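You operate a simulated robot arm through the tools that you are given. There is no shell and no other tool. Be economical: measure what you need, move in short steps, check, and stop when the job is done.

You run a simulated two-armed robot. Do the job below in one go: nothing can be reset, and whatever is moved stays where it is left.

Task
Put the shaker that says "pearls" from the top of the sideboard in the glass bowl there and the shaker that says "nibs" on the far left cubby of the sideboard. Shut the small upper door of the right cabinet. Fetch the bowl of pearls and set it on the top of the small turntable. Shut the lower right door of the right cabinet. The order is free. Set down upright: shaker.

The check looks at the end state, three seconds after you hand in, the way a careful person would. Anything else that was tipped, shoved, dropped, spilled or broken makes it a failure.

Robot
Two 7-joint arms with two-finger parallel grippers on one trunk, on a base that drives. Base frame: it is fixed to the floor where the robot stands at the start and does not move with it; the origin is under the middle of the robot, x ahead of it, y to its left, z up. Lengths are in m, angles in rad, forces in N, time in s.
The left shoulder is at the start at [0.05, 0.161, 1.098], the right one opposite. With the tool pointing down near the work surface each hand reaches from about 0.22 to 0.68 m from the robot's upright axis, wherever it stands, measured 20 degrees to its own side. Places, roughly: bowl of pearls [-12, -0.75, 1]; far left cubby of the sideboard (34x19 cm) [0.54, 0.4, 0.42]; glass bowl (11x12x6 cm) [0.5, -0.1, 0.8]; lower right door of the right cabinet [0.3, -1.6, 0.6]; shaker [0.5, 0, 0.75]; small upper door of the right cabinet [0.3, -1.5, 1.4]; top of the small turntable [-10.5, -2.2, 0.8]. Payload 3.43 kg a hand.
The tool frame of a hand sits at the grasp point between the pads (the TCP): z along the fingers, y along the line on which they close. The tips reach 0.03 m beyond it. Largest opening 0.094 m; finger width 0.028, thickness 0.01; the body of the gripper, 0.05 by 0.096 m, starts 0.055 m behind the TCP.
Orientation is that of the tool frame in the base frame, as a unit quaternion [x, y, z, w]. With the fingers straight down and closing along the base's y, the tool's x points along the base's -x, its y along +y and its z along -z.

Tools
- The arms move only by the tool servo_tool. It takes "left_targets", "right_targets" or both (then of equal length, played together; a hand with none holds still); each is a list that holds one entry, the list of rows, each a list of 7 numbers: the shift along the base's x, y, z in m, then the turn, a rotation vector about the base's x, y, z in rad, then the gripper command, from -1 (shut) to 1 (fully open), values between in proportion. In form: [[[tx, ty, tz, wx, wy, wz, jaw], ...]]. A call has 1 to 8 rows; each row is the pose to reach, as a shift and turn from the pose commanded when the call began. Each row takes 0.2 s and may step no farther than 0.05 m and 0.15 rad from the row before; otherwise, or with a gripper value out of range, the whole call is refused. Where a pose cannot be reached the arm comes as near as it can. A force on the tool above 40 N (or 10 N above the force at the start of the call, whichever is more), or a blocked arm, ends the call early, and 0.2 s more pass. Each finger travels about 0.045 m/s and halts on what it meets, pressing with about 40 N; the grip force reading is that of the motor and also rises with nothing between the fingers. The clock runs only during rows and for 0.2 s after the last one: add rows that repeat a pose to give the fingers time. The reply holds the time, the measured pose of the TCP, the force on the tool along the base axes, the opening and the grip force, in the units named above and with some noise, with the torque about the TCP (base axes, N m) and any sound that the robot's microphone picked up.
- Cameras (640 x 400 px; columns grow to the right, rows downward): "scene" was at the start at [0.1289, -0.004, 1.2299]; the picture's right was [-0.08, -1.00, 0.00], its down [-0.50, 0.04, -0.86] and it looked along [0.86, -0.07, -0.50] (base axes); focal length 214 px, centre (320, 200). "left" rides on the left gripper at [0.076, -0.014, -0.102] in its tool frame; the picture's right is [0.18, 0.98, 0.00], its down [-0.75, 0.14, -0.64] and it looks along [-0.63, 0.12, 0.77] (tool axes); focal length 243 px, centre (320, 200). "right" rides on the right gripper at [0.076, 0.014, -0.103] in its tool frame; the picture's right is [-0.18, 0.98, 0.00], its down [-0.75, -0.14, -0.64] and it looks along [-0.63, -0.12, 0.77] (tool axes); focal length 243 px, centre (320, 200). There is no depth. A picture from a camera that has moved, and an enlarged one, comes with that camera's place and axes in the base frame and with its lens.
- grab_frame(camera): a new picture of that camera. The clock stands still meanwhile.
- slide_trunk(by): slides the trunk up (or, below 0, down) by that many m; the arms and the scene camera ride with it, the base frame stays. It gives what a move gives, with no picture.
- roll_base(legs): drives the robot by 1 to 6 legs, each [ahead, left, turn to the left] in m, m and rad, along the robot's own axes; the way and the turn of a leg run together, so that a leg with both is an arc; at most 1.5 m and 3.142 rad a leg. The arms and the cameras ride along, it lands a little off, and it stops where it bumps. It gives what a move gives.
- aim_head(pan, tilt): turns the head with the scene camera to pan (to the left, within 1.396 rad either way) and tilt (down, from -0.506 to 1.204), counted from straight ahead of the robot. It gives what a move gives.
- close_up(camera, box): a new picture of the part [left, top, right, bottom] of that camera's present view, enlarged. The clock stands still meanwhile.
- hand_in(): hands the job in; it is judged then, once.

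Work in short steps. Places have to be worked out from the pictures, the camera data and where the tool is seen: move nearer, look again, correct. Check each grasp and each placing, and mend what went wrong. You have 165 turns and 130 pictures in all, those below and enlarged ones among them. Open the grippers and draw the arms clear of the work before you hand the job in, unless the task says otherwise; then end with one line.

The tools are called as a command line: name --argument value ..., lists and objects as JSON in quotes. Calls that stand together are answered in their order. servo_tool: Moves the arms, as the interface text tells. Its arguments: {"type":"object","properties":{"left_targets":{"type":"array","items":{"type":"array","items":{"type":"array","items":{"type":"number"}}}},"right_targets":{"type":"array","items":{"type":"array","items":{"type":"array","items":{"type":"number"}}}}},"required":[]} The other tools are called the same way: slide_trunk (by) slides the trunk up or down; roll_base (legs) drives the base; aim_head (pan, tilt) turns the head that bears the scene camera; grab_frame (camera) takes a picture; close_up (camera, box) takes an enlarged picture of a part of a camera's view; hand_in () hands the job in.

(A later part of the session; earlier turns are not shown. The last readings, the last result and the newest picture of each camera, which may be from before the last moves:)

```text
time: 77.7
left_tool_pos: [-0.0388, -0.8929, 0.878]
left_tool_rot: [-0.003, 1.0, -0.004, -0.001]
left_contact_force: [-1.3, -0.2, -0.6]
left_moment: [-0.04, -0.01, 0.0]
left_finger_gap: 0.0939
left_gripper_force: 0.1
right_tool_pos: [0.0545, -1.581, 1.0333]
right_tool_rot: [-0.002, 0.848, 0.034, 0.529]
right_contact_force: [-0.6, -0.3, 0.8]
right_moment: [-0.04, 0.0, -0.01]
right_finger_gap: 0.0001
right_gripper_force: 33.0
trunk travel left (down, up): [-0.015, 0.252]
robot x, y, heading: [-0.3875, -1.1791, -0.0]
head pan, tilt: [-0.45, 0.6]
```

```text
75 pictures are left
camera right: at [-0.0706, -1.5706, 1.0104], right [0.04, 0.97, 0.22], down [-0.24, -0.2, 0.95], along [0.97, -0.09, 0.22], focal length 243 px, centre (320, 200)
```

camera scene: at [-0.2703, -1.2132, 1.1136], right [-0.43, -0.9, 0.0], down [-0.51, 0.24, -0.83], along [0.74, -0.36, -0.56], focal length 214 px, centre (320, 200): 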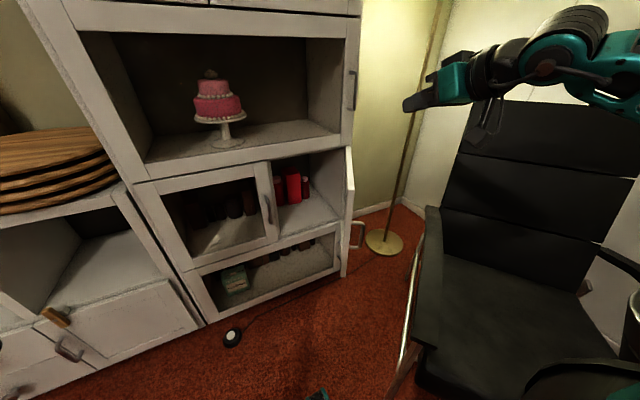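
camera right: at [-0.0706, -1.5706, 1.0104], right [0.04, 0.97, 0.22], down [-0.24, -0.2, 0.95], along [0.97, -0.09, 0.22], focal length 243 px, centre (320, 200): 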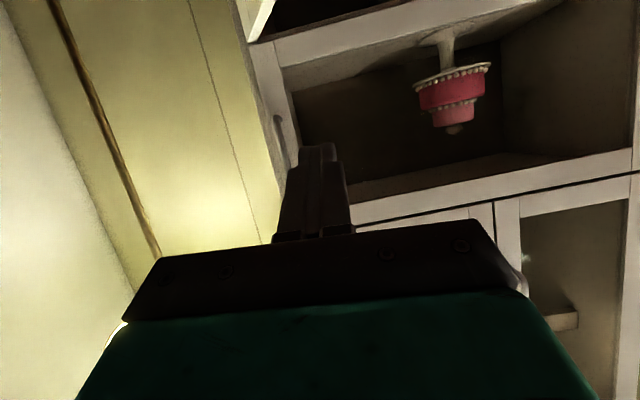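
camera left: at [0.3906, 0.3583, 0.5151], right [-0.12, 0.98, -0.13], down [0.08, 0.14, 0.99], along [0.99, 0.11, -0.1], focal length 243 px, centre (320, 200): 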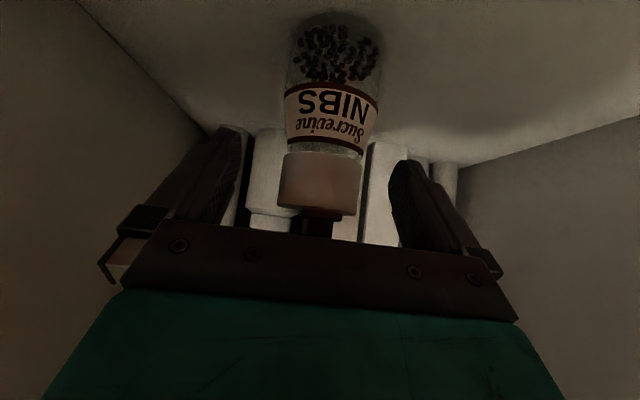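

Clear of the chair so far. I'll lower the arm 0.24 m beside the door.

servo_tool --right_targets '[[[0, 0, -0.04, 0, 0, 0, -1], [0, 0, -0.08, 0, 0, 0, -1], [0, 0, -0.12, 0, 0, 0, -1], [0, 0, -0.16, 0, 0, 0, -1], [0, 0, -0.2, 0, 0, 0, -1], [0, 0, -0.24, 0, 0, 0, -1]]]'

grab_frame --camera "scene"

grab_frame --camera "right"

```text
time: 79.3
left_tool_pos: [-0.0382, -0.8926, 0.8786]
left_tool_rot: [-0.003, 1.0, -0.004, -0.001]
left_contact_force: [-0.7, -0.3, -0.1]
left_moment: [0.0, -0.04, -0.01]
left_finger_gap: 0.0939
left_gripper_force: 0.1
right_tool_pos: [0.0371, -1.5939, 0.7708]
right_tool_rot: [-0.008, 0.87, 0.011, 0.493]
right_contact_force: [0.4, 0.4, 0.5]
right_moment: [0.01, 0.01, -0.01]
right_finger_gap: 0.0
right_gripper_force: 32.7
trunk travel left (down, up): [-0.015, 0.252]
robot x, y, heading: [-0.3912, -1.1796, 0.004]
head pan, tilt: [-0.45, 0.6]
stopped in row 6 (right hand): the arm was blocked; the commanded pose is now the measured one
```

```text
74 pictures are left
camera scene: at [-0.2704, -1.2131, 1.1135], right [-0.43, -0.9, 0.0], down [-0.51, 0.24, -0.83], along [0.74, -0.36, -0.56], focal length 214 px, centre (320, 200)
```

scene: 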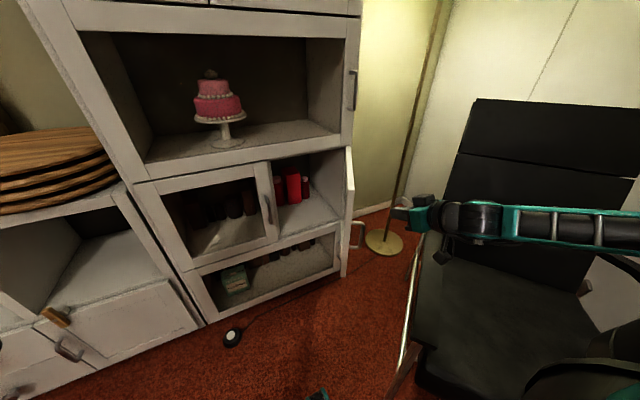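

```text
73 pictures are left
camera right: at [-0.0902, -1.5832, 0.7574], right [0.07, 0.98, 0.17], down [-0.16, -0.16, 0.97], along [0.98, -0.1, 0.15], focal length 243 px, centre (320, 200)
```

right: 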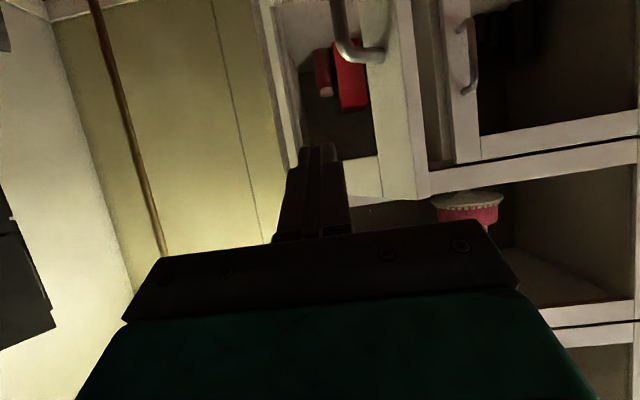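

The arm met something at the end (probably near the chair). I'll rise 2 cm and then start the sweep along the lower door's outer face at its top rail.

servo_tool --right_targets '[[[0, 0, 0.015, 0, 0, 0, -1], [0, 0, 0.025, 0, 0, 0, -1], [0.035, 0.01, 0.022, 0, 0, 0, -1], [0.07, 0.03, 0.022, 0, 0, 0, -1], [0.105, 0.056, 0.022, 0, 0, 0, -1], [0.135, 0.089, 0.022, 0, 0, 0, -1]]]'

grab_frame --camera "scene"

grab_frame --camera "right"

```text
time: 80.7
left_tool_pos: [-0.0381, -0.8938, 0.8778]
left_tool_rot: [-0.004, 1.0, -0.005, 0.0]
left_contact_force: [1.0, -0.2, 0.1]
left_moment: [-0.02, -0.04, -0.02]
left_finger_gap: 0.094
left_gripper_force: 0.0
right_tool_pos: [0.1739, -1.5068, 0.7907]
right_tool_rot: [-0.007, 0.87, 0.013, 0.493]
right_contact_force: [-0.1, -0.3, -0.1]
right_moment: [0.01, -0.01, -0.02]
right_finger_gap: 0.0
right_gripper_force: 33.3
trunk travel left (down, up): [-0.015, 0.252]
robot x, y, heading: [-0.3889, -1.1774, 0.004]
head pan, tilt: [-0.45, 0.6]
```

```text
72 pictures are left
camera scene: at [-0.2703, -1.2132, 1.1135], right [-0.43, -0.9, 0.0], down [-0.51, 0.24, -0.83], along [0.74, -0.36, -0.56], focal length 214 px, centre (320, 200)
```

scene: 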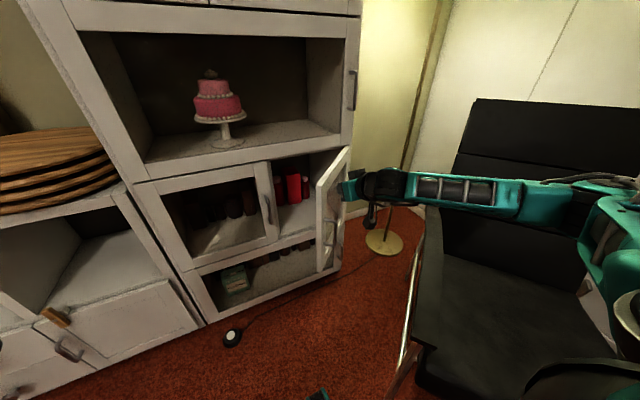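

```text
71 pictures are left
camera right: at [0.0472, -1.4944, 0.7776], right [0.07, 0.98, 0.17], down [-0.16, -0.16, 0.97], along [0.98, -0.1, 0.14], focal length 243 px, centre (320, 200)
```

right: 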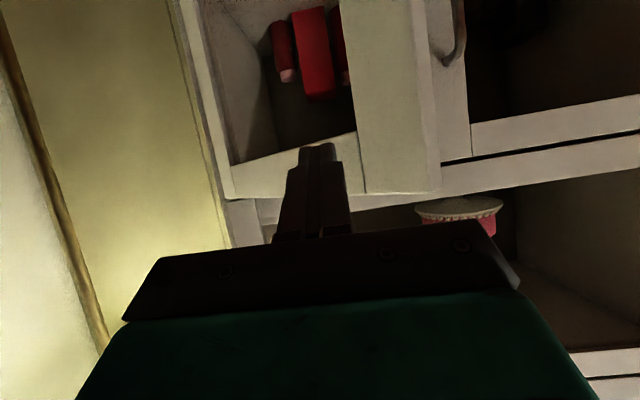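

The door is swinging. I'll continue along the arc.

servo_tool --right_targets '[[[0.03, 0.037, 0, 0, 0, 0, -1], [0.062, 0.065, 0, 0, 0, 0, -1], [0.1, 0.088, 0, 0, 0, 0, -1], [0.14, 0.103, 0, 0, 0, 0, -1], [0.17, 0.11, 0, 0, 0, 0, -1], [0.185, 0.113, 0, 0, 0, 0, -1]]]'

grab_frame --camera "scene"

```text
time: 82.1
left_tool_pos: [-0.0379, -0.8925, 0.8776]
left_tool_rot: [-0.004, 1.0, -0.005, 0.0]
left_contact_force: [0.3, -0.3, 0.1]
left_moment: [-0.01, 0.01, -0.03]
left_finger_gap: 0.0938
left_gripper_force: 0.2
right_tool_pos: [0.3577, -1.3917, 0.791]
right_tool_rot: [-0.009, 0.87, 0.013, 0.493]
right_contact_force: [-0.6, 0.0, 0.3]
right_moment: [0.02, 0.04, 0.04]
right_finger_gap: 0.0002
right_gripper_force: 33.1
trunk travel left (down, up): [-0.015, 0.252]
robot x, y, heading: [-0.3909, -1.178, 0.002]
head pan, tilt: [-0.45, 0.6]
```

```text
70 pictures are left
camera scene: at [-0.2703, -1.2132, 1.1135], right [-0.43, -0.9, 0.0], down [-0.51, 0.24, -0.83], along [0.74, -0.36, -0.56], focal length 214 px, centre (320, 200)
```

scene: 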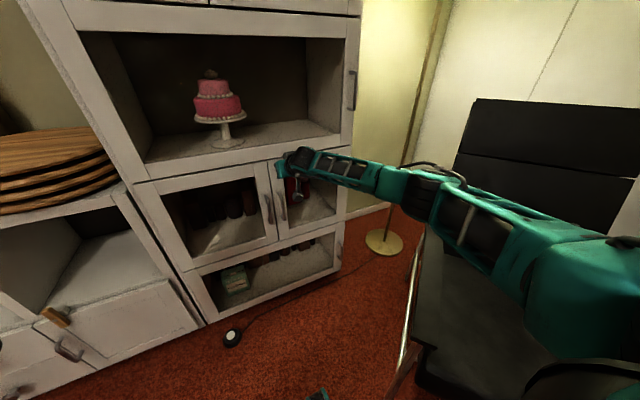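

Almost shut; push the last centimetres until it stops.

servo_tool --right_targets '[[[0.01, 0, 0, 0, 0, 0, -1], [0.02, 0, 0, 0, 0, 0, -1], [0.03, 0, 0, 0, 0, 0, -1], [0.04, 0, 0, 0, 0, 0, -1], [0.05, 0, 0, 0, 0, 0, -1]]]'

close_up --camera "scene" --box '[160, 130, 360, 310]'

```text
time: 83.2
left_tool_pos: [-0.041, -0.8941, 0.8798]
left_tool_rot: [-0.001, 1.0, -0.004, 0.002]
left_contact_force: [0.5, -0.7, -0.5]
left_moment: [0.04, 0.0, 0.01]
left_finger_gap: 0.0941
left_gripper_force: 0.0
right_tool_pos: [0.3924, -1.3936, 0.792]
right_tool_rot: [-0.006, 0.872, 0.011, 0.489]
right_contact_force: [-31.0, -0.6, 11.2]
right_moment: [-0.16, -0.23, -0.01]
right_finger_gap: 0.0001
right_gripper_force: 33.0
trunk travel left (down, up): [-0.015, 0.252]
robot x, y, heading: [-0.3902, -1.1774, -0.002]
head pan, tilt: [-0.45, 0.6]
stopped in row 5 (right hand): the force on the tool passed its limit (the readings are from after the stop); the commanded pose is now the measured one
```

```text
2.22 times, centred on (260, 220) of scene
camera zoom: at [-0.2747, -1.2132, 1.1142], right [-0.43, -0.9, 0.0], down [-0.51, 0.24, -0.83], along [0.75, -0.36, -0.56], focal length 477 px, centre (453, 156)
```

zoom: 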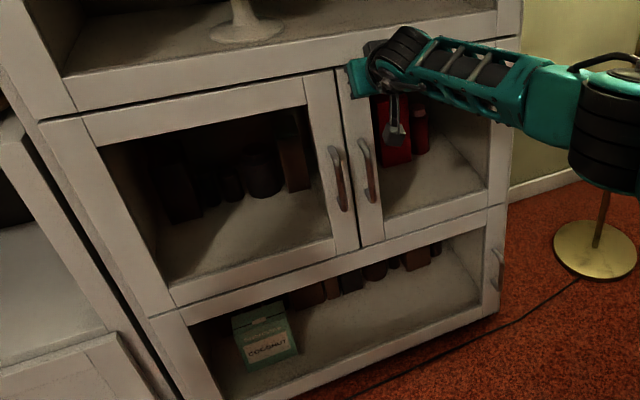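

The lower door is flush. I'll back the hand out and raise it, tucking it.

servo_tool --right_targets '[[[-0.04, 0, 0, 0, 0, 0, -1], [-0.08, 0, 0.01, 0, 0, 0, -1], [-0.12, 0, 0.03, 0, 0, 0, -1], [-0.16, 0, 0.05, 0, 0, 0, -1], [-0.2, 0, 0.07, 0, 0, 0, -1], [-0.23, 0, 0.1, 0, 0, 0, -1], [-0.26, 0, 0.13, 0, 0, 0, -1], [-0.29, 0, 0.16, 0, 0, 0, -1]]]'

servo_tool --right_targets '[[[-0.01, 0, 0.01, 0, 0.14, 0, -0.5], [-0.02, 0, 0.02, 0, 0.28, 0, 0], [-0.02, 0, 0.03, 0, 0.42, 0, 0.5], [-0.02, 0, 0.04, 0, 0.56, 0, 1], [-0.02, 0, 0.05, 0, 0.7, 0, 1], [-0.02, 0, 0.06, 0, 0.84, 0, 1], [-0.02, 0, 0.07, 0, 0.98, 0, 1], [-0.02, 0, 0.08, 0, 1.04, 0, 1]]]'

aim_head --pan -0.45 --tilt 0.3

grab_frame --camera "scene"

```text
time: 85.0
left_tool_pos: [-0.0378, -0.8932, 0.8778]
left_tool_rot: [-0.002, 1.0, -0.004, 0.0]
left_contact_force: [-0.1, -0.1, 0.0]
left_moment: [-0.03, 0.0, -0.02]
left_finger_gap: 0.0941
left_gripper_force: 0.0
right_tool_pos: [0.1041, -1.3946, 0.9475]
right_tool_rot: [-0.006, 0.873, 0.01, 0.487]
right_contact_force: [-0.9, 0.1, 0.8]
right_moment: [0.0, -0.03, -0.01]
right_finger_gap: 0.0
right_gripper_force: 33.0
trunk travel left (down, up): [-0.015, 0.252]
robot x, y, heading: [-0.3893, -1.1787, 0.001]
head pan, tilt: [-0.45, 0.6]
```

```text
time: 86.8
left_tool_pos: [-0.039, -0.8948, 0.8771]
left_tool_rot: [-0.004, 1.0, -0.004, 0.0]
left_contact_force: [0.0, 0.2, -0.6]
left_moment: [0.01, 0.02, 0.03]
left_finger_gap: 0.0938
left_gripper_force: 0.1
right_tool_pos: [0.0832, -1.3946, 1.0263]
right_tool_rot: [0.0, 1.0, 0.014, -0.012]
right_contact_force: [-0.2, -0.4, 0.4]
right_moment: [0.01, -0.02, -0.03]
right_finger_gap: 0.0937
right_gripper_force: 0.0
trunk travel left (down, up): [-0.015, 0.252]
robot x, y, heading: [-0.3856, -1.1759, -0.001]
head pan, tilt: [-0.45, 0.6]
```

```text
time: 87.6
left_tool_pos: [-0.0387, -0.8937, 0.8771]
left_tool_rot: [-0.002, 1.0, -0.005, 0.0]
left_contact_force: [0.5, -0.3, 0.2]
left_moment: [-0.01, 0.01, 0.04]
left_finger_gap: 0.0941
left_gripper_force: 0.1
right_tool_pos: [0.0842, -1.3941, 1.0257]
right_tool_rot: [0.0, 1.0, 0.013, -0.01]
right_contact_force: [-0.5, -0.2, -0.5]
right_moment: [-0.03, 0.0, -0.01]
right_finger_gap: 0.0937
right_gripper_force: 0.0
trunk travel left (down, up): [-0.015, 0.252]
robot x, y, heading: [-0.389, -1.1757, -0.0]
head pan, tilt: [-0.45, 0.3]
```

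```text
68 pictures are left
camera scene: at [-0.2664, -1.2156, 1.1409], right [-0.43, -0.9, 0.0], down [-0.27, 0.13, -0.96], along [0.86, -0.41, -0.3], focal length 214 px, centre (320, 200)
```

scene: 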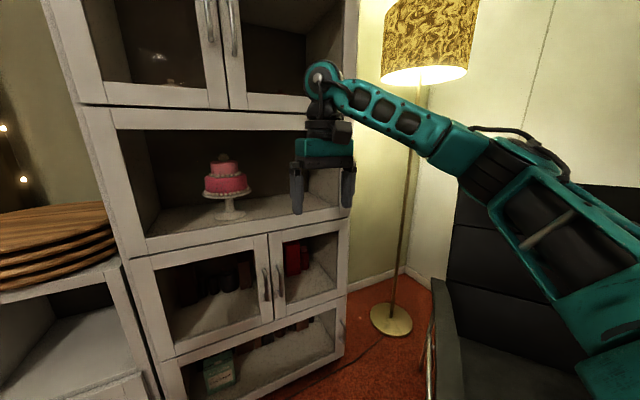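

Both doors shut. I'll raise the trunk so hands clear things, then turn left 90° and look toward the far side of the room.

slide_trunk --by 0.15

roll_base --legs '[[0, 0, 1.57]]'

aim_head --pan 1.3 --tilt 0.25

grab_frame --camera "scene"

```text
time: 89.3
left_tool_pos: [-0.0376, -0.8933, 1.0274]
left_tool_rot: [-0.002, 1.0, -0.004, 0.0]
left_contact_force: [0.5, 0.2, -0.6]
left_moment: [-0.02, 0.02, 0.0]
left_finger_gap: 0.0941
left_gripper_force: 0.0
right_tool_pos: [0.0839, -1.3947, 1.1768]
right_tool_rot: [0.0, 1.0, 0.013, -0.011]
right_contact_force: [0.0, -0.1, -0.6]
right_moment: [0.0, -0.03, 0.02]
right_finger_gap: 0.094
right_gripper_force: 0.1
trunk travel left (down, up): [-0.165, 0.102]
robot x, y, heading: [-0.39, -1.1752, 0.003]
head pan, tilt: [-0.45, 0.3]
```

```text
time: 93.5
left_tool_pos: [-0.672, -0.8262, 1.0262]
left_tool_rot: [-0.706, 0.708, -0.004, 0.004]
left_contact_force: [0.9, 0.1, -0.7]
left_moment: [-0.02, 0.01, -0.03]
left_finger_gap: 0.0941
left_gripper_force: 0.2
right_tool_pos: [-0.1698, -0.7069, 1.1759]
right_tool_rot: [-0.705, 0.709, 0.002, -0.017]
right_contact_force: [-0.4, 0.2, -1.0]
right_moment: [-0.01, -0.01, 0.01]
right_finger_gap: 0.0942
right_gripper_force: 0.1
trunk travel left (down, up): [-0.165, 0.102]
robot x, y, heading: [-0.3915, -1.1766, 1.568]
head pan, tilt: [-0.45, 0.3]
```

```text
time: 95.3
left_tool_pos: [-0.6718, -0.825, 1.0289]
left_tool_rot: [-0.706, 0.708, -0.003, 0.003]
left_contact_force: [-0.7, 1.2, -0.1]
left_moment: [-0.02, 0.03, 0.04]
left_finger_gap: 0.0941
left_gripper_force: 0.1
right_tool_pos: [-0.1706, -0.7053, 1.1763]
right_tool_rot: [-0.706, 0.708, 0.001, -0.017]
right_contact_force: [0.3, 0.8, -0.6]
right_moment: [0.03, -0.04, -0.03]
right_finger_gap: 0.0942
right_gripper_force: 0.0
trunk travel left (down, up): [-0.165, 0.102]
robot x, y, heading: [-0.3901, -1.1798, 1.565]
head pan, tilt: [1.3, 0.25]
```

```text
67 pictures are left
camera scene: at [-0.4803, -1.1099, 1.2957], right [0.27, 0.96, 0.0], down [0.24, -0.07, -0.97], along [-0.93, 0.26, -0.25], focal length 214 px, centre (320, 200)
```

scene: 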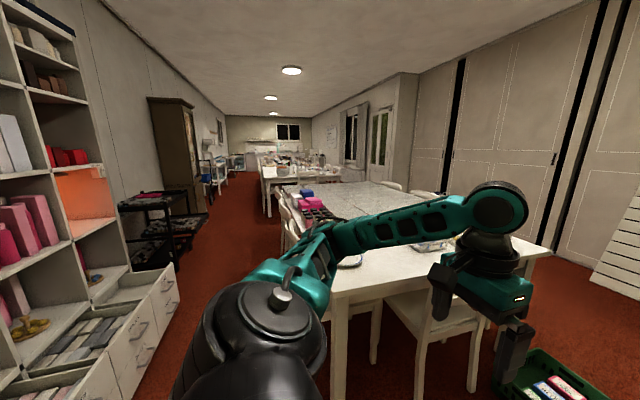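

The room runs along -x: tables on the right, shelves on the left, corridor centred about y≈-1.45. I'll turn to face -x, shift to the corridor and look ahead.

roll_base --legs '[[0, 0, 1.575], [0, 0.27, 0]]'

aim_head --pan 0 --tilt 0.35

grab_frame --camera "scene"

```text
time: 100.4
left_tool_pos: [-0.7356, -1.5434, 1.0291]
left_tool_rot: [1.0, 0.016, 0.001, -0.003]
left_contact_force: [0.0, 0.4, 1.1]
left_moment: [-0.04, -0.01, 0.0]
left_finger_gap: 0.0942
left_gripper_force: 0.1
right_tool_pos: [-0.8694, -1.0467, 1.1763]
right_tool_rot: [1.0, 0.015, 0.01, 0.013]
right_contact_force: [-0.3, 0.6, 0.3]
right_moment: [-0.03, 0.01, 0.0]
right_finger_gap: 0.0943
right_gripper_force: 0.1
trunk travel left (down, up): [-0.165, 0.102]
robot x, y, heading: [-0.3899, -1.2481, -3.119]
head pan, tilt: [1.3, 0.25]
stopped in leg 2: the robot was blocked; the commanded pose is now the measured one
```

```text
time: 101.8
left_tool_pos: [-0.7353, -1.5446, 1.0291]
left_tool_rot: [1.0, 0.016, 0.001, -0.003]
left_contact_force: [0.4, -0.3, -0.2]
left_moment: [0.01, -0.01, 0.04]
left_finger_gap: 0.0939
left_gripper_force: 0.0
right_tool_pos: [-0.8694, -1.0495, 1.1758]
right_tool_rot: [1.0, 0.015, 0.01, 0.013]
right_contact_force: [0.2, 0.0, 0.2]
right_moment: [-0.01, -0.01, 0.02]
right_finger_gap: 0.0941
right_gripper_force: 0.1
trunk travel left (down, up): [-0.165, 0.102]
robot x, y, heading: [-0.3907, -1.2504, -3.119]
head pan, tilt: [0.0, 0.351]
```

```text
66 pictures are left
camera scene: at [-0.5247, -1.2509, 1.2863], right [-0.03, 1.0, 0.0], down [0.34, 0.01, -0.94], along [-0.94, -0.02, -0.34], focal length 214 px, centre (320, 200)
```

scene: 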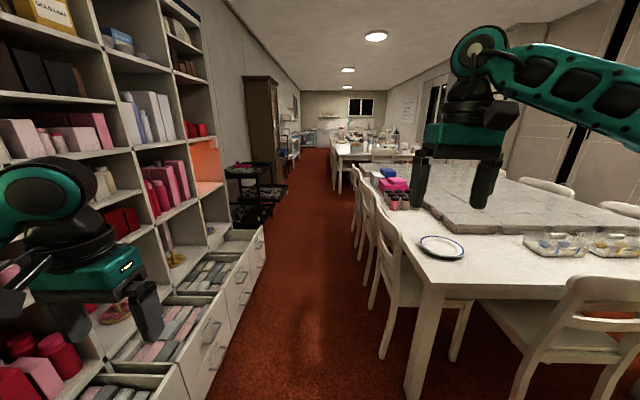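

The office chair stopped me slightly at left. The corridor spans y≈-1.84 to -0.9; I'll drive straight on 1.5 m, drifting a little to the left.

roll_base --legs '[[0.6, 0, 0], [1.0, 0.08, 0]]'

grab_frame --camera "scene"

```text
time: 110.0
left_tool_pos: [-2.3039, -1.7086, 1.0276]
left_tool_rot: [0.999, 0.035, 0.001, -0.004]
left_contact_force: [-0.9, 0.0, 0.5]
left_moment: [0.01, 0.0, -0.02]
left_finger_gap: 0.094
left_gripper_force: 0.2
right_tool_pos: [-2.4566, -1.2174, 1.1773]
right_tool_rot: [0.999, 0.033, 0.011, 0.014]
right_contact_force: [-0.6, 0.4, 0.4]
right_moment: [-0.01, 0.02, 0.03]
right_finger_gap: 0.094
right_gripper_force: 0.0
trunk travel left (down, up): [-0.165, 0.102]
robot x, y, heading: [-1.9661, -1.4026, -3.081]
head pan, tilt: [0.0, 0.351]
```

```text
65 pictures are left
camera scene: at [-2.1046, -1.406, 1.2862], right [-0.06, 1.0, 0.0], down [0.34, 0.02, -0.94], along [-0.94, -0.06, -0.34], focal length 214 px, centre (320, 200)
```

scene: 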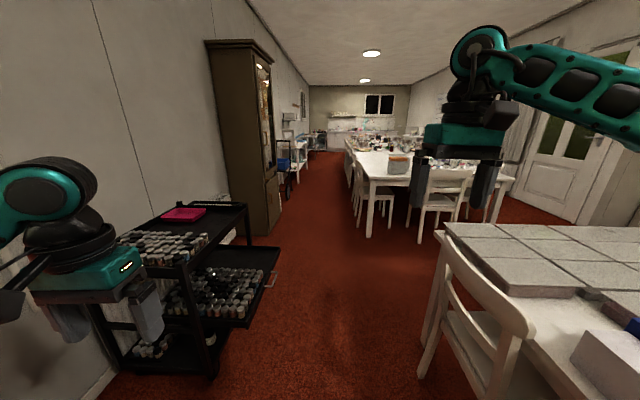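

Corridor centre stays about y≈-1.36. I'll straighten the heading and drive 3 m.

roll_base --legs '[[0, 0, -0.06], [1.5, 0, 0], [1.4, 0, 0]]'

grab_frame --camera "scene"

```text
time: 122.1
left_tool_pos: [-4.7747, -1.6512, 1.0285]
left_tool_rot: [1.0, -0.003, 0.0, -0.002]
left_contact_force: [-1.0, 0.5, -0.4]
left_moment: [-0.02, 0.0, 0.01]
left_finger_gap: 0.0939
left_gripper_force: 0.0
right_tool_pos: [-4.891, -1.1515, 1.1759]
right_tool_rot: [1.0, -0.003, 0.011, 0.014]
right_contact_force: [-1.4, 0.2, -0.2]
right_moment: [0.0, -0.02, 0.03]
right_finger_gap: 0.094
right_gripper_force: 0.1
trunk travel left (down, up): [-0.165, 0.102]
robot x, y, heading: [-4.4191, -1.3696, 3.131]
head pan, tilt: [0.0, 0.351]
stopped in leg 3: the robot was blocked; the commanded pose is now the measured one
```

```text
64 pictures are left
camera scene: at [-4.5545, -1.3652, 1.2859], right [0.01, 1.0, 0.0], down [0.35, 0.0, -0.94], along [-0.94, 0.01, -0.35], focal length 214 px, centre (320, 200)
```

scene: 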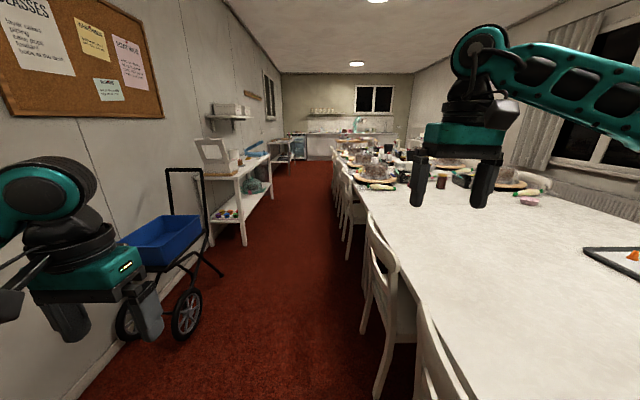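

A dining chair on the right (to y≈-1.05) stopped me; the left side is wider here. I'll back off 8 cm and shift left 0.2 m, then look right-down.

roll_base --legs '[[-0.08, 0, 0], [0, 0.2, 0]]'

aim_head --pan -0.5 --tilt 0.7

grab_frame --camera "scene"

```text
time: 124.3
left_tool_pos: [-4.6971, -1.8505, 1.0281]
left_tool_rot: [1.0, -0.002, 0.0, -0.003]
left_contact_force: [-0.7, -0.8, -0.8]
left_moment: [-0.04, -0.02, 0.01]
left_finger_gap: 0.0941
left_gripper_force: 0.0
right_tool_pos: [-4.8137, -1.3501, 1.1773]
right_tool_rot: [1.0, -0.003, 0.01, 0.014]
right_contact_force: [-0.8, -0.7, -0.3]
right_moment: [0.05, -0.02, 0.02]
right_finger_gap: 0.0939
right_gripper_force: 0.1
trunk travel left (down, up): [-0.165, 0.102]
robot x, y, heading: [-4.346, -1.5681, 3.13]
head pan, tilt: [0.0, 0.351]
```

```text
time: 125.3
left_tool_pos: [-4.6972, -1.8492, 1.0294]
left_tool_rot: [1.0, -0.003, 0.0, -0.003]
left_contact_force: [0.3, -0.3, 0.6]
left_moment: [-0.01, 0.0, 0.02]
left_finger_gap: 0.0939
left_gripper_force: 0.0
right_tool_pos: [-4.8128, -1.3491, 1.1775]
right_tool_rot: [1.0, -0.003, 0.009, 0.013]
right_contact_force: [0.3, -0.3, -0.8]
right_moment: [0.01, 0.0, -0.04]
right_finger_gap: 0.0939
right_gripper_force: 0.0
trunk travel left (down, up): [-0.165, 0.102]
robot x, y, heading: [-4.3426, -1.5678, 3.128]
head pan, tilt: [-0.499, 0.7]
```

```text
63 pictures are left
camera scene: at [-4.4575, -1.5234, 1.2549], right [0.49, 0.87, 0.0], down [0.56, -0.31, -0.77], along [-0.67, 0.37, -0.64], focal length 214 px, centre (320, 200)
```

scene: 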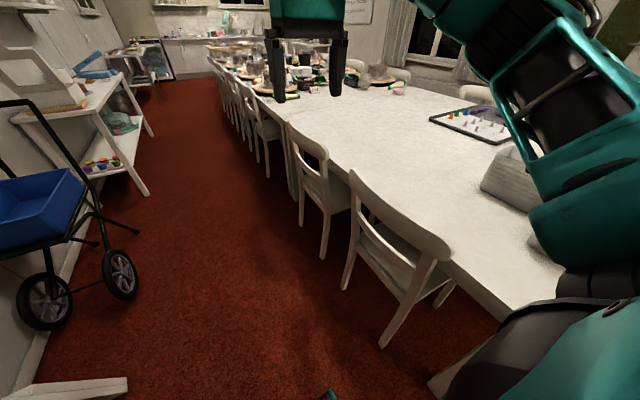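

Chairs reach y≈-1.1, carts begin at y≈-2.15, so y≈-1.6 is central. I'll drive on 3 m.

roll_base --legs '[[0, 0.04, 0.018], [1.5, 0, 0], [1.4, 0, 0]]'

aim_head --pan 0 --tilt 0.4

grab_frame --camera "scene"

```text
time: 126.3
left_tool_pos: [-4.6895, -1.885, 1.03]
left_tool_rot: [1.0, 0.0, 0.002, -0.003]
left_contact_force: [0.4, 1.0, -0.7]
left_moment: [-0.02, 0.0, 0.01]
left_finger_gap: 0.0938
left_gripper_force: 0.1
right_tool_pos: [-4.8158, -1.3901, 1.1765]
right_tool_rot: [1.0, 0.004, 0.008, 0.016]
right_contact_force: [0.2, -0.8, 0.4]
right_moment: [0.0, 0.0, -0.02]
right_finger_gap: 0.0938
right_gripper_force: 0.1
trunk travel left (down, up): [-0.165, 0.102]
robot x, y, heading: [-4.343, -1.6041, -3.133]
head pan, tilt: [-0.499, 0.7]
stopped in leg 1: the robot was blocked; the commanded pose is now the measured one
```

```text
time: 127.2
left_tool_pos: [-4.6898, -1.8857, 1.0291]
left_tool_rot: [1.0, -0.001, 0.002, -0.003]
left_contact_force: [0.1, -0.3, -0.3]
left_moment: [0.03, 0.03, -0.01]
left_finger_gap: 0.0941
left_gripper_force: 0.0
right_tool_pos: [-4.814, -1.389, 1.177]
right_tool_rot: [1.0, 0.005, 0.008, 0.017]
right_contact_force: [0.8, 0.4, 0.4]
right_moment: [-0.03, -0.02, -0.02]
right_finger_gap: 0.0943
right_gripper_force: 0.0
trunk travel left (down, up): [-0.165, 0.102]
robot x, y, heading: [-4.3423, -1.6077, -3.135]
head pan, tilt: [0.0, 0.4]
```

```text
62 pictures are left
camera scene: at [-4.4738, -1.598, 1.2819], right [0.0, 1.0, -0.01], down [0.39, 0.0, -0.92], along [-0.92, -0.01, -0.39], focal length 214 px, centre (320, 200)
```

scene: 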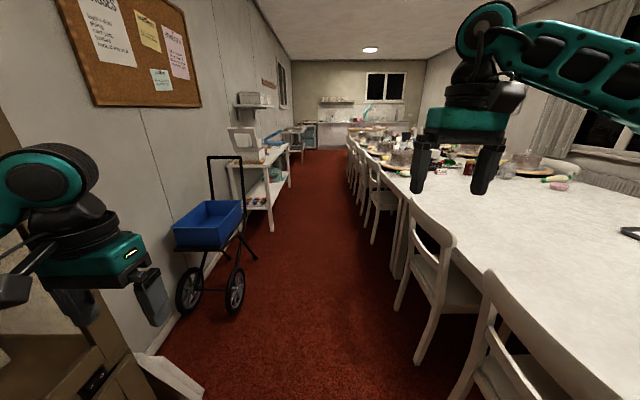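

Likely the left elbow touched the brown cabinet on the left. I'll shift back 3 cm right and go forward.

roll_base --legs '[[0, -0.03, 0], [1.0, -0.01, 0]]'

grab_frame --camera "scene"

```text
time: 132.8
left_tool_pos: [-5.6898, -1.8417, 1.027]
left_tool_rot: [1.0, -0.008, 0.003, -0.005]
left_contact_force: [0.2, 1.5, 0.2]
left_moment: [-0.02, -0.01, -0.03]
left_finger_gap: 0.0941
left_gripper_force: 0.2
right_tool_pos: [-5.8069, -1.345, 1.1782]
right_tool_rot: [1.0, -0.004, 0.009, 0.013]
right_contact_force: [-0.1, 0.6, -0.7]
right_moment: [-0.01, -0.03, 0.0]
right_finger_gap: 0.094
right_gripper_force: 0.1
trunk travel left (down, up): [-0.165, 0.102]
robot x, y, heading: [-5.3351, -1.5653, 3.134]
head pan, tilt: [0.0, 0.4]
```

```text
61 pictures are left
camera scene: at [-5.4694, -1.5595, 1.2817], right [0.01, 1.0, 0.0], down [0.39, 0.0, -0.92], along [-0.92, 0.01, -0.39], focal length 214 px, centre (320, 200)
```

scene: 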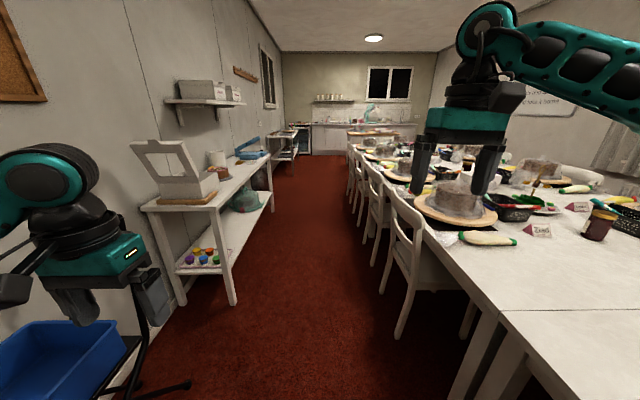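

Clear ahead. Drive 2.9 m further.

roll_base --legs '[[1.5, 0.03, 0], [1.4, 0.02, 0]]'

grab_frame --camera "scene"

```text
refused: leg 1 is longer than a leg can be; nothing moved
```

```text
60 pictures are left
camera scene: at [-5.4694, -1.5595, 1.2817], right [0.01, 1.0, 0.0], down [0.39, 0.0, -0.92], along [-0.92, 0.01, -0.39], focal length 214 px, centre (320, 200)
```

scene: 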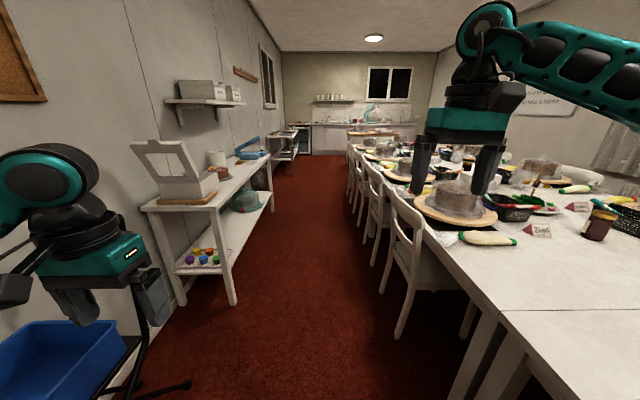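

Leg just over the limit; retry with 1.45 m legs.

roll_base --legs '[[1.45, 0.03, 0], [1.4, 0.02, 0]]'

grab_frame --camera "scene"

```text
time: 146.5
left_tool_pos: [-8.5204, -1.8653, 1.0265]
left_tool_rot: [1.0, -0.014, 0.004, -0.005]
left_contact_force: [0.6, -0.6, 0.4]
left_moment: [-0.01, -0.02, 0.01]
left_finger_gap: 0.0937
left_gripper_force: 0.2
right_tool_pos: [-8.6306, -1.3659, 1.1788]
right_tool_rot: [1.0, -0.009, 0.009, 0.013]
right_contact_force: [-0.2, 0.1, 0.0]
right_moment: [-0.03, 0.01, -0.01]
right_finger_gap: 0.094
right_gripper_force: 0.2
trunk travel left (down, up): [-0.165, 0.102]
robot x, y, heading: [-8.1622, -1.588, 3.119]
head pan, tilt: [0.0, 0.4]
```

```text
59 pictures are left
camera scene: at [-8.2964, -1.5849, 1.2817], right [0.02, 1.0, 0.0], down [0.39, -0.01, -0.92], along [-0.92, 0.02, -0.39], focal length 214 px, centre (320, 200)
```

scene: 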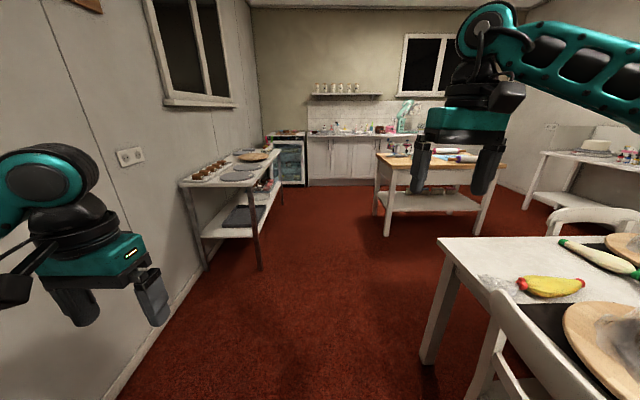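

The kitchen is in view: left table with a round item, counter at the far end. I'll zoom on both.

close_up --camera "scene" --box '[300, 80, 440, 190]'

close_up --camera "scene" --box '[170, 130, 310, 230]'

```text
3.64 times, centred on (370, 135) of scene
camera zoom: at [-8.2964, -1.5849, 1.2817], right [0.02, 1.0, 0.0], down [0.39, -0.01, -0.92], along [-0.92, 0.02, -0.39], focal length 780 px, centre (138, 436)
```

zoom: 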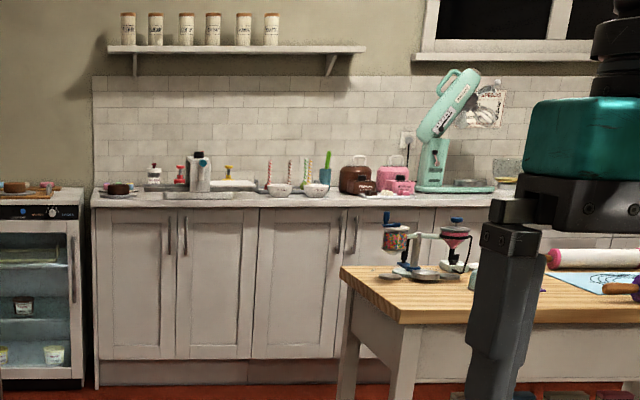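

```text
4.00 times, centred on (240, 180) of scene
camera zoom: at [-8.2964, -1.5849, 1.2817], right [0.02, 1.0, 0.0], down [0.39, -0.01, -0.92], along [-0.92, 0.02, -0.39], focal length 858 px, centre (640, 280)
```

zoom: 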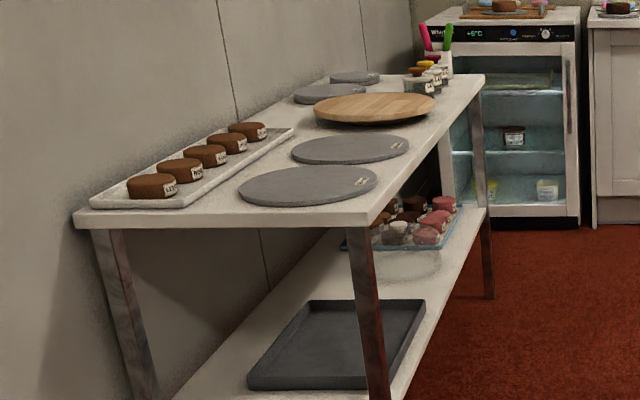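

Two white bowls stand on the counter around y≈-0.87 and -0.71; the wooden turntable sits on the left table at ≈(-10.5, -2.21). I'll drive toward the counter, left of the island.

roll_base --legs '[[1.4, 0, 0], [1.1, -0.25, 0]]'

aim_head --pan -0.3 --tilt 0.3

grab_frame --camera "scene"

```text
time: 158.6
left_tool_pos: [-10.9675, -1.4948, 1.0271]
left_tool_rot: [1.0, -0.025, 0.004, -0.005]
left_contact_force: [-0.5, -0.2, 0.4]
left_moment: [-0.02, -0.05, -0.03]
left_finger_gap: 0.0935
left_gripper_force: 0.1
right_tool_pos: [-11.0672, -0.995, 1.178]
right_tool_rot: [1.0, -0.019, 0.009, 0.014]
right_contact_force: [-0.4, -0.1, -0.2]
right_moment: [-0.01, 0.0, -0.02]
right_finger_gap: 0.0941
right_gripper_force: 0.0
trunk travel left (down, up): [-0.165, 0.102]
robot x, y, heading: [-10.6056, -1.2306, 3.103]
head pan, tilt: [0.0, 0.4]
```

```text
time: 159.4
left_tool_pos: [-10.9662, -1.4952, 1.0263]
left_tool_rot: [1.0, -0.024, 0.003, -0.006]
left_contact_force: [0.1, 0.6, -0.4]
left_moment: [-0.01, 0.01, 0.01]
left_finger_gap: 0.0939
left_gripper_force: 0.0
right_tool_pos: [-11.068, -0.9951, 1.1773]
right_tool_rot: [1.0, -0.019, 0.009, 0.013]
right_contact_force: [-0.2, -0.5, 0.2]
right_moment: [-0.02, 0.03, 0.03]
right_finger_gap: 0.0937
right_gripper_force: 0.1
trunk travel left (down, up): [-0.165, 0.102]
robot x, y, heading: [-10.6038, -1.229, 3.096]
head pan, tilt: [-0.3, 0.3]
```

```text
56 pictures are left
camera scene: at [-10.7333, -1.1934, 1.291], right [0.34, 0.94, 0.0], down [0.28, -0.1, -0.96], along [-0.9, 0.32, -0.3], focal length 214 px, centre (320, 200)
```

scene: 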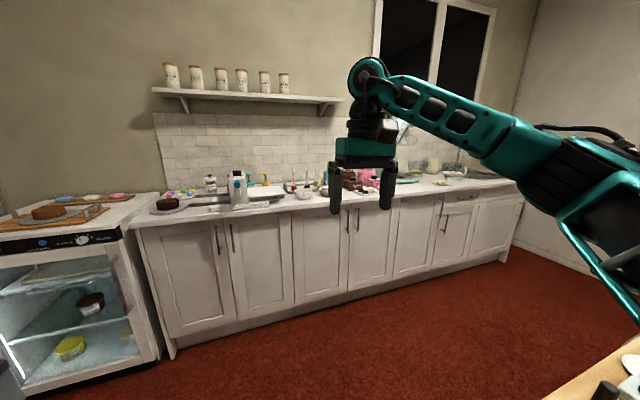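

I'll straighten the heading and go 0.4 m nearer, then look at the bowls.

roll_base --legs '[[0, 0, 0.045], [0.4, 0, 0]]'

servo_tool --right_targets '[[[0.03, 0.03, 0, 0, 0, 0, 1], [0.06, 0.06, 0, 0, 0, 0, 1], [0.09, 0.09, 0, 0, 0, 0, 1], [0.1, 0.13, 0, 0, 0, 0, 1]]]'

aim_head --pan -0.3 --tilt 0.4

grab_frame --camera "scene"

```text
time: 162.3
left_tool_pos: [-11.3515, -1.516, 1.0256]
left_tool_rot: [1.0, 0.002, 0.004, -0.005]
left_contact_force: [0.2, -0.2, 0.5]
left_moment: [-0.03, -0.05, 0.0]
left_finger_gap: 0.094
left_gripper_force: 0.1
right_tool_pos: [-11.4781, -1.0199, 1.1772]
right_tool_rot: [1.0, 0.006, 0.009, 0.013]
right_contact_force: [-0.4, 1.1, -0.4]
right_moment: [0.01, -0.02, 0.03]
right_finger_gap: 0.0937
right_gripper_force: 0.2
trunk travel left (down, up): [-0.165, 0.102]
robot x, y, heading: [-11.0061, -1.2346, -3.137]
head pan, tilt: [-0.3, 0.3]
```

```text
time: 163.3
left_tool_pos: [-11.3512, -1.5151, 1.0265]
left_tool_rot: [1.0, 0.001, 0.003, -0.006]
left_contact_force: [0.9, 0.4, 0.1]
left_moment: [-0.02, 0.06, -0.01]
left_finger_gap: 0.0939
left_gripper_force: 0.0
right_tool_pos: [-11.3786, -0.8907, 1.1786]
right_tool_rot: [1.0, 0.007, 0.01, 0.014]
right_contact_force: [0.2, 0.3, -0.8]
right_moment: [-0.03, 0.04, -0.03]
right_finger_gap: 0.0939
right_gripper_force: 0.1
trunk travel left (down, up): [-0.165, 0.102]
robot x, y, heading: [-11.0, -1.231, -3.13]
head pan, tilt: [-0.3, 0.3]
```

```text
time: 164.0
left_tool_pos: [-11.3517, -1.5171, 1.028]
left_tool_rot: [1.0, 0.001, 0.003, -0.005]
left_contact_force: [-0.1, 0.1, -0.7]
left_moment: [0.04, -0.01, 0.01]
left_finger_gap: 0.094
left_gripper_force: 0.0
right_tool_pos: [-11.3786, -0.8919, 1.1783]
right_tool_rot: [1.0, 0.006, 0.009, 0.013]
right_contact_force: [0.0, 0.5, 0.4]
right_moment: [-0.01, 0.01, 0.01]
right_finger_gap: 0.0938
right_gripper_force: 0.1
trunk travel left (down, up): [-0.165, 0.102]
robot x, y, heading: [-11.004, -1.2358, -3.135]
head pan, tilt: [-0.3, 0.4]
```

```text
55 pictures are left
camera scene: at [-11.1322, -1.2021, 1.2818], right [0.29, 0.96, 0.0], down [0.37, -0.11, -0.92], along [-0.88, 0.27, -0.39], focal length 214 px, centre (320, 200)
```

scene: 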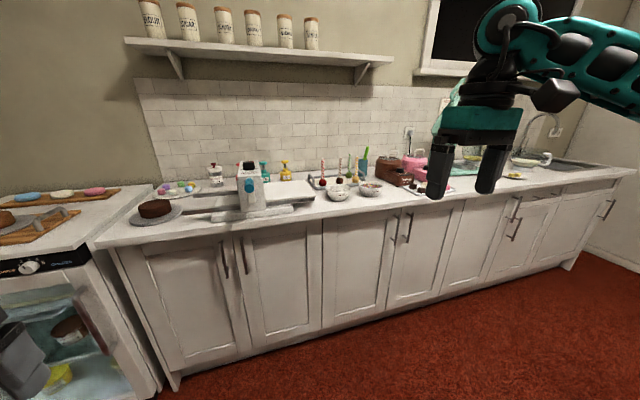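

Two bowls at (338,192) and (371,188). I'll zoom in to identify the pearls.

close_up --camera "scene" --box '[310, 150, 410, 212]'

```text
6.40 times, centred on (360, 181) of scene
camera zoom: at [-11.1322, -1.2021, 1.2818], right [0.29, 0.96, 0.0], down [0.37, -0.11, -0.92], along [-0.88, 0.27, -0.39], focal length 1373 px, centre (64, 322)
```

zoom: 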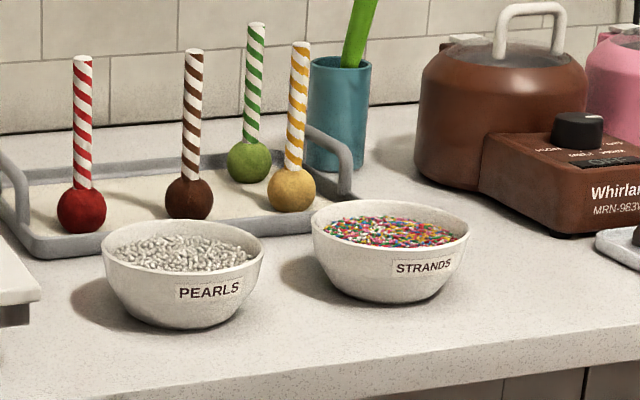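

The left bowl says PEARLS: rim ≈0.113 m wide (wider than my jaw), centred ≈(-11.97, -0.863), rim z≈0.945, strands bowl 3 cm beside it. I'll grip the front rim wall. First drive closer.

roll_base --legs '[[0.36, -0.16, -0.005]]'

aim_head --pan -0.3 --tilt 0.6

grab_frame --camera "scene"

```text
time: 166.5
left_tool_pos: [-11.7169, -1.3722, 1.026]
left_tool_rot: [1.0, 0.01, 0.002, -0.005]
left_contact_force: [-0.1, -0.1, 0.6]
left_moment: [-0.02, 0.01, 0.02]
left_finger_gap: 0.094
left_gripper_force: 0.0
right_tool_pos: [-11.7543, -0.7483, 1.1782]
right_tool_rot: [1.0, 0.015, 0.01, 0.013]
right_contact_force: [-0.5, -0.5, -0.1]
right_moment: [0.01, -0.02, 0.02]
right_finger_gap: 0.0939
right_gripper_force: 0.1
trunk travel left (down, up): [-0.165, 0.102]
robot x, y, heading: [-11.3708, -1.0796, -3.12]
head pan, tilt: [-0.3, 0.4]
```

```text
time: 167.2
left_tool_pos: [-11.7157, -1.3724, 1.0271]
left_tool_rot: [1.0, 0.01, 0.003, -0.006]
left_contact_force: [-0.9, -0.5, 0.2]
left_moment: [0.0, 0.0, 0.01]
left_finger_gap: 0.094
left_gripper_force: 0.0
right_tool_pos: [-11.7543, -0.7481, 1.1781]
right_tool_rot: [1.0, 0.013, 0.009, 0.013]
right_contact_force: [0.1, 0.7, -0.2]
right_moment: [0.01, -0.02, 0.0]
right_finger_gap: 0.0939
right_gripper_force: 0.1
trunk travel left (down, up): [-0.165, 0.102]
robot x, y, heading: [-11.3711, -1.0852, -3.117]
head pan, tilt: [-0.3, 0.6]
```

```text
53 pictures are left
camera scene: at [-11.4983, -1.0557, 1.2635], right [0.27, 0.96, 0.0], down [0.54, -0.15, -0.83], along [-0.79, 0.22, -0.56], focal length 214 px, centre (320, 200)
```

scene: 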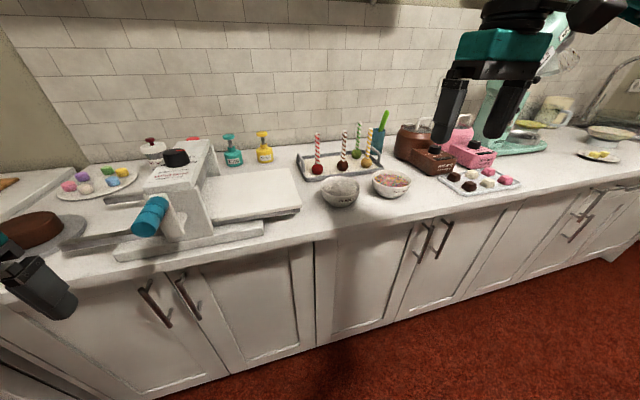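

I'll pull the left hand back from the counter and zoom on the bowl.

servo_tool --left_targets '[[[0.03, 0, 0.02, 0, 0, 0, 1], [0.06, 0, 0.04, 0, 0, 0, 1], [0.09, 0, 0.06, 0, 0, 0, 1], [0.12, 0, 0.06, 0, 0, 0, 1]]]'

close_up --camera "scene" --box '[290, 140, 430, 240]'

```text
time: 168.2
left_tool_pos: [-11.5951, -1.3744, 1.0852]
left_tool_rot: [1.0, 0.009, 0.004, -0.006]
left_contact_force: [-0.7, 0.0, -0.6]
left_moment: [-0.02, -0.02, 0.01]
left_finger_gap: 0.094
left_gripper_force: 0.0
right_tool_pos: [-11.7536, -0.749, 1.1786]
right_tool_rot: [1.0, 0.015, 0.008, 0.013]
right_contact_force: [-0.2, -0.2, 0.0]
right_moment: [0.01, 0.06, -0.03]
right_finger_gap: 0.094
right_gripper_force: 0.1
trunk travel left (down, up): [-0.165, 0.102]
robot x, y, heading: [-11.3739, -1.0822, -3.118]
head pan, tilt: [-0.3, 0.6]
```

```text
4.00 times, centred on (360, 190) of scene
camera zoom: at [-11.4978, -1.0558, 1.2636], right [0.27, 0.96, 0.0], down [0.54, -0.15, -0.83], along [-0.79, 0.22, -0.56], focal length 858 px, centre (160, 240)
```

zoom: 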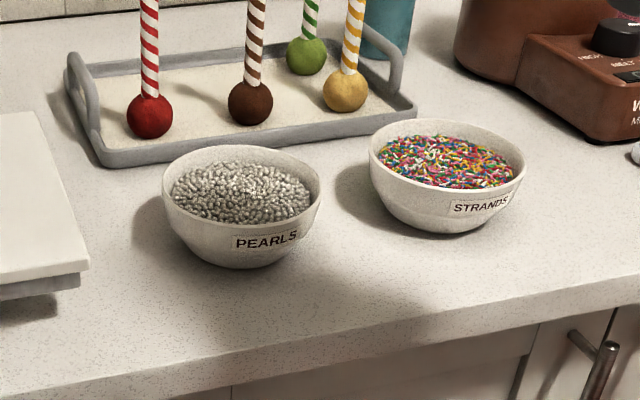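

Triangulated: bowl rim centre ≈(-12.02, -0.843), rim z≈0.932, counter z≈0.878, rim ~0.12 m. I'll move 6 cm closer, then yaw the right hand so the jaws close along x.

roll_base --legs '[[0.06, 0, -0.02]]'

servo_tool --right_targets '[[[0, -0.01, -0.01, 0, 0, -0.15, 1], [0, -0.02, -0.02, 0, 0, -0.3, 1], [0, -0.03, -0.03, 0, 0, -0.45, 0.5], [0, -0.04, -0.04, 0, 0, -0.6, 0], [0, -0.05, -0.04, 0, 0, -0.75, -0.2], [0, -0.06, -0.04, 0, 0, -0.9, -0.3], [0, -0.07, -0.04, 0, 0, -1.05, -0.3], [0, -0.08, -0.04, 0, 0, -1.2, -0.3]]]'

```text
time: 169.2
left_tool_pos: [-11.6597, -1.3696, 1.0853]
left_tool_rot: [1.0, -0.001, 0.004, -0.006]
left_contact_force: [-0.1, -0.5, -0.7]
left_moment: [0.01, -0.02, -0.02]
left_finger_gap: 0.0939
left_gripper_force: 0.0
right_tool_pos: [-11.8066, -0.7422, 1.1781]
right_tool_rot: [1.0, 0.003, 0.009, 0.012]
right_contact_force: [-0.7, -0.6, -0.2]
right_moment: [0.01, -0.04, 0.04]
right_finger_gap: 0.0942
right_gripper_force: 0.0
trunk travel left (down, up): [-0.165, 0.102]
robot x, y, heading: [-11.4291, -1.0819, -3.141]
head pan, tilt: [-0.3, 0.6]
```

```text
time: 171.0
left_tool_pos: [-11.6589, -1.3697, 1.0858]
left_tool_rot: [1.0, -0.002, 0.004, -0.006]
left_contact_force: [0.0, -0.7, 0.8]
left_moment: [0.04, 0.0, 0.02]
left_finger_gap: 0.0942
left_gripper_force: 0.1
right_tool_pos: [-11.8051, -0.8217, 1.1391]
right_tool_rot: [0.826, -0.563, -0.001, 0.016]
right_contact_force: [-0.1, 0.9, -0.7]
right_moment: [-0.02, 0.02, 0.04]
right_finger_gap: 0.0331
right_gripper_force: 0.0
trunk travel left (down, up): [-0.165, 0.102]
robot x, y, heading: [-11.4287, -1.08, -3.136]
head pan, tilt: [-0.3, 0.6]
```

The yaw works. I'll finish the yaw, tilt the fingers 0.35 rad along the wall, and move to a spot 8 cm above the front rim.

servo_tool --right_targets '[[[-0.03, -0.005, -0.01, -0.016, 0.086, -0.091, -0.3], [-0.06, -0.01, -0.03, -0.032, 0.173, -0.183, -0.3], [-0.09, -0.015, -0.06, -0.049, 0.26, -0.275, -0.3], [-0.11, -0.02, -0.09, -0.0647, 0.346, -0.366, -0.3], [-0.12, -0.021, -0.11, -0.0647, 0.346, -0.366, -0.3]]]'

grab_frame --camera "right"

close_up --camera "scene" --box '[290, 100, 450, 230]'

```text
time: 172.2
left_tool_pos: [-11.6597, -1.3684, 1.0871]
left_tool_rot: [1.0, -0.001, 0.003, -0.006]
left_contact_force: [-0.2, 0.6, -0.2]
left_moment: [0.0, 0.02, 0.01]
left_finger_gap: 0.0938
left_gripper_force: 0.2
right_tool_pos: [-11.926, -0.8427, 1.0301]
right_tool_rot: [0.698, -0.691, -0.127, 0.138]
right_contact_force: [0.3, -0.2, 0.6]
right_moment: [-0.01, -0.03, 0.08]
right_finger_gap: 0.0328
right_gripper_force: 0.1
trunk travel left (down, up): [-0.165, 0.102]
robot x, y, heading: [-11.4329, -1.0838, -3.136]
head pan, tilt: [-0.3, 0.6]
```

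```text
51 pictures are left
camera right: at [-11.9013, -0.9175, 1.1313], right [-0.92, 0.18, 0.36], down [0.36, 0.77, 0.53], along [-0.18, 0.62, -0.76], focal length 243 px, centre (320, 200)
```

right: 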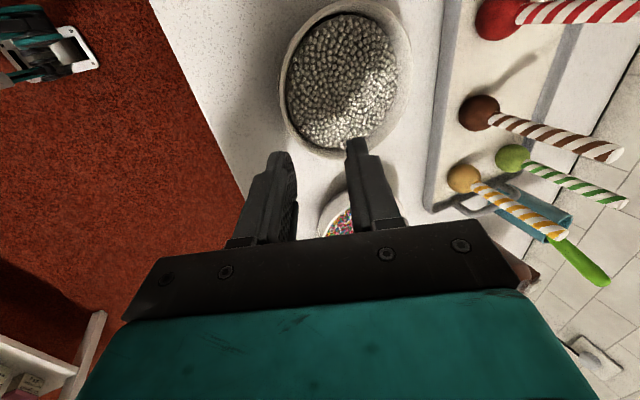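

```text
3.08 times, centred on (370, 165) of scene
camera zoom: at [-11.5566, -1.0538, 1.2635], right [0.29, 0.96, 0.0], down [0.54, -0.17, -0.82], along [-0.79, 0.24, -0.57], focal length 660 px, centre (166, 308)
```

zoom: 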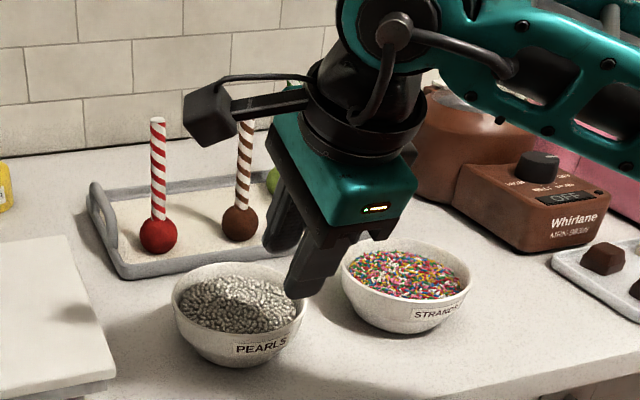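

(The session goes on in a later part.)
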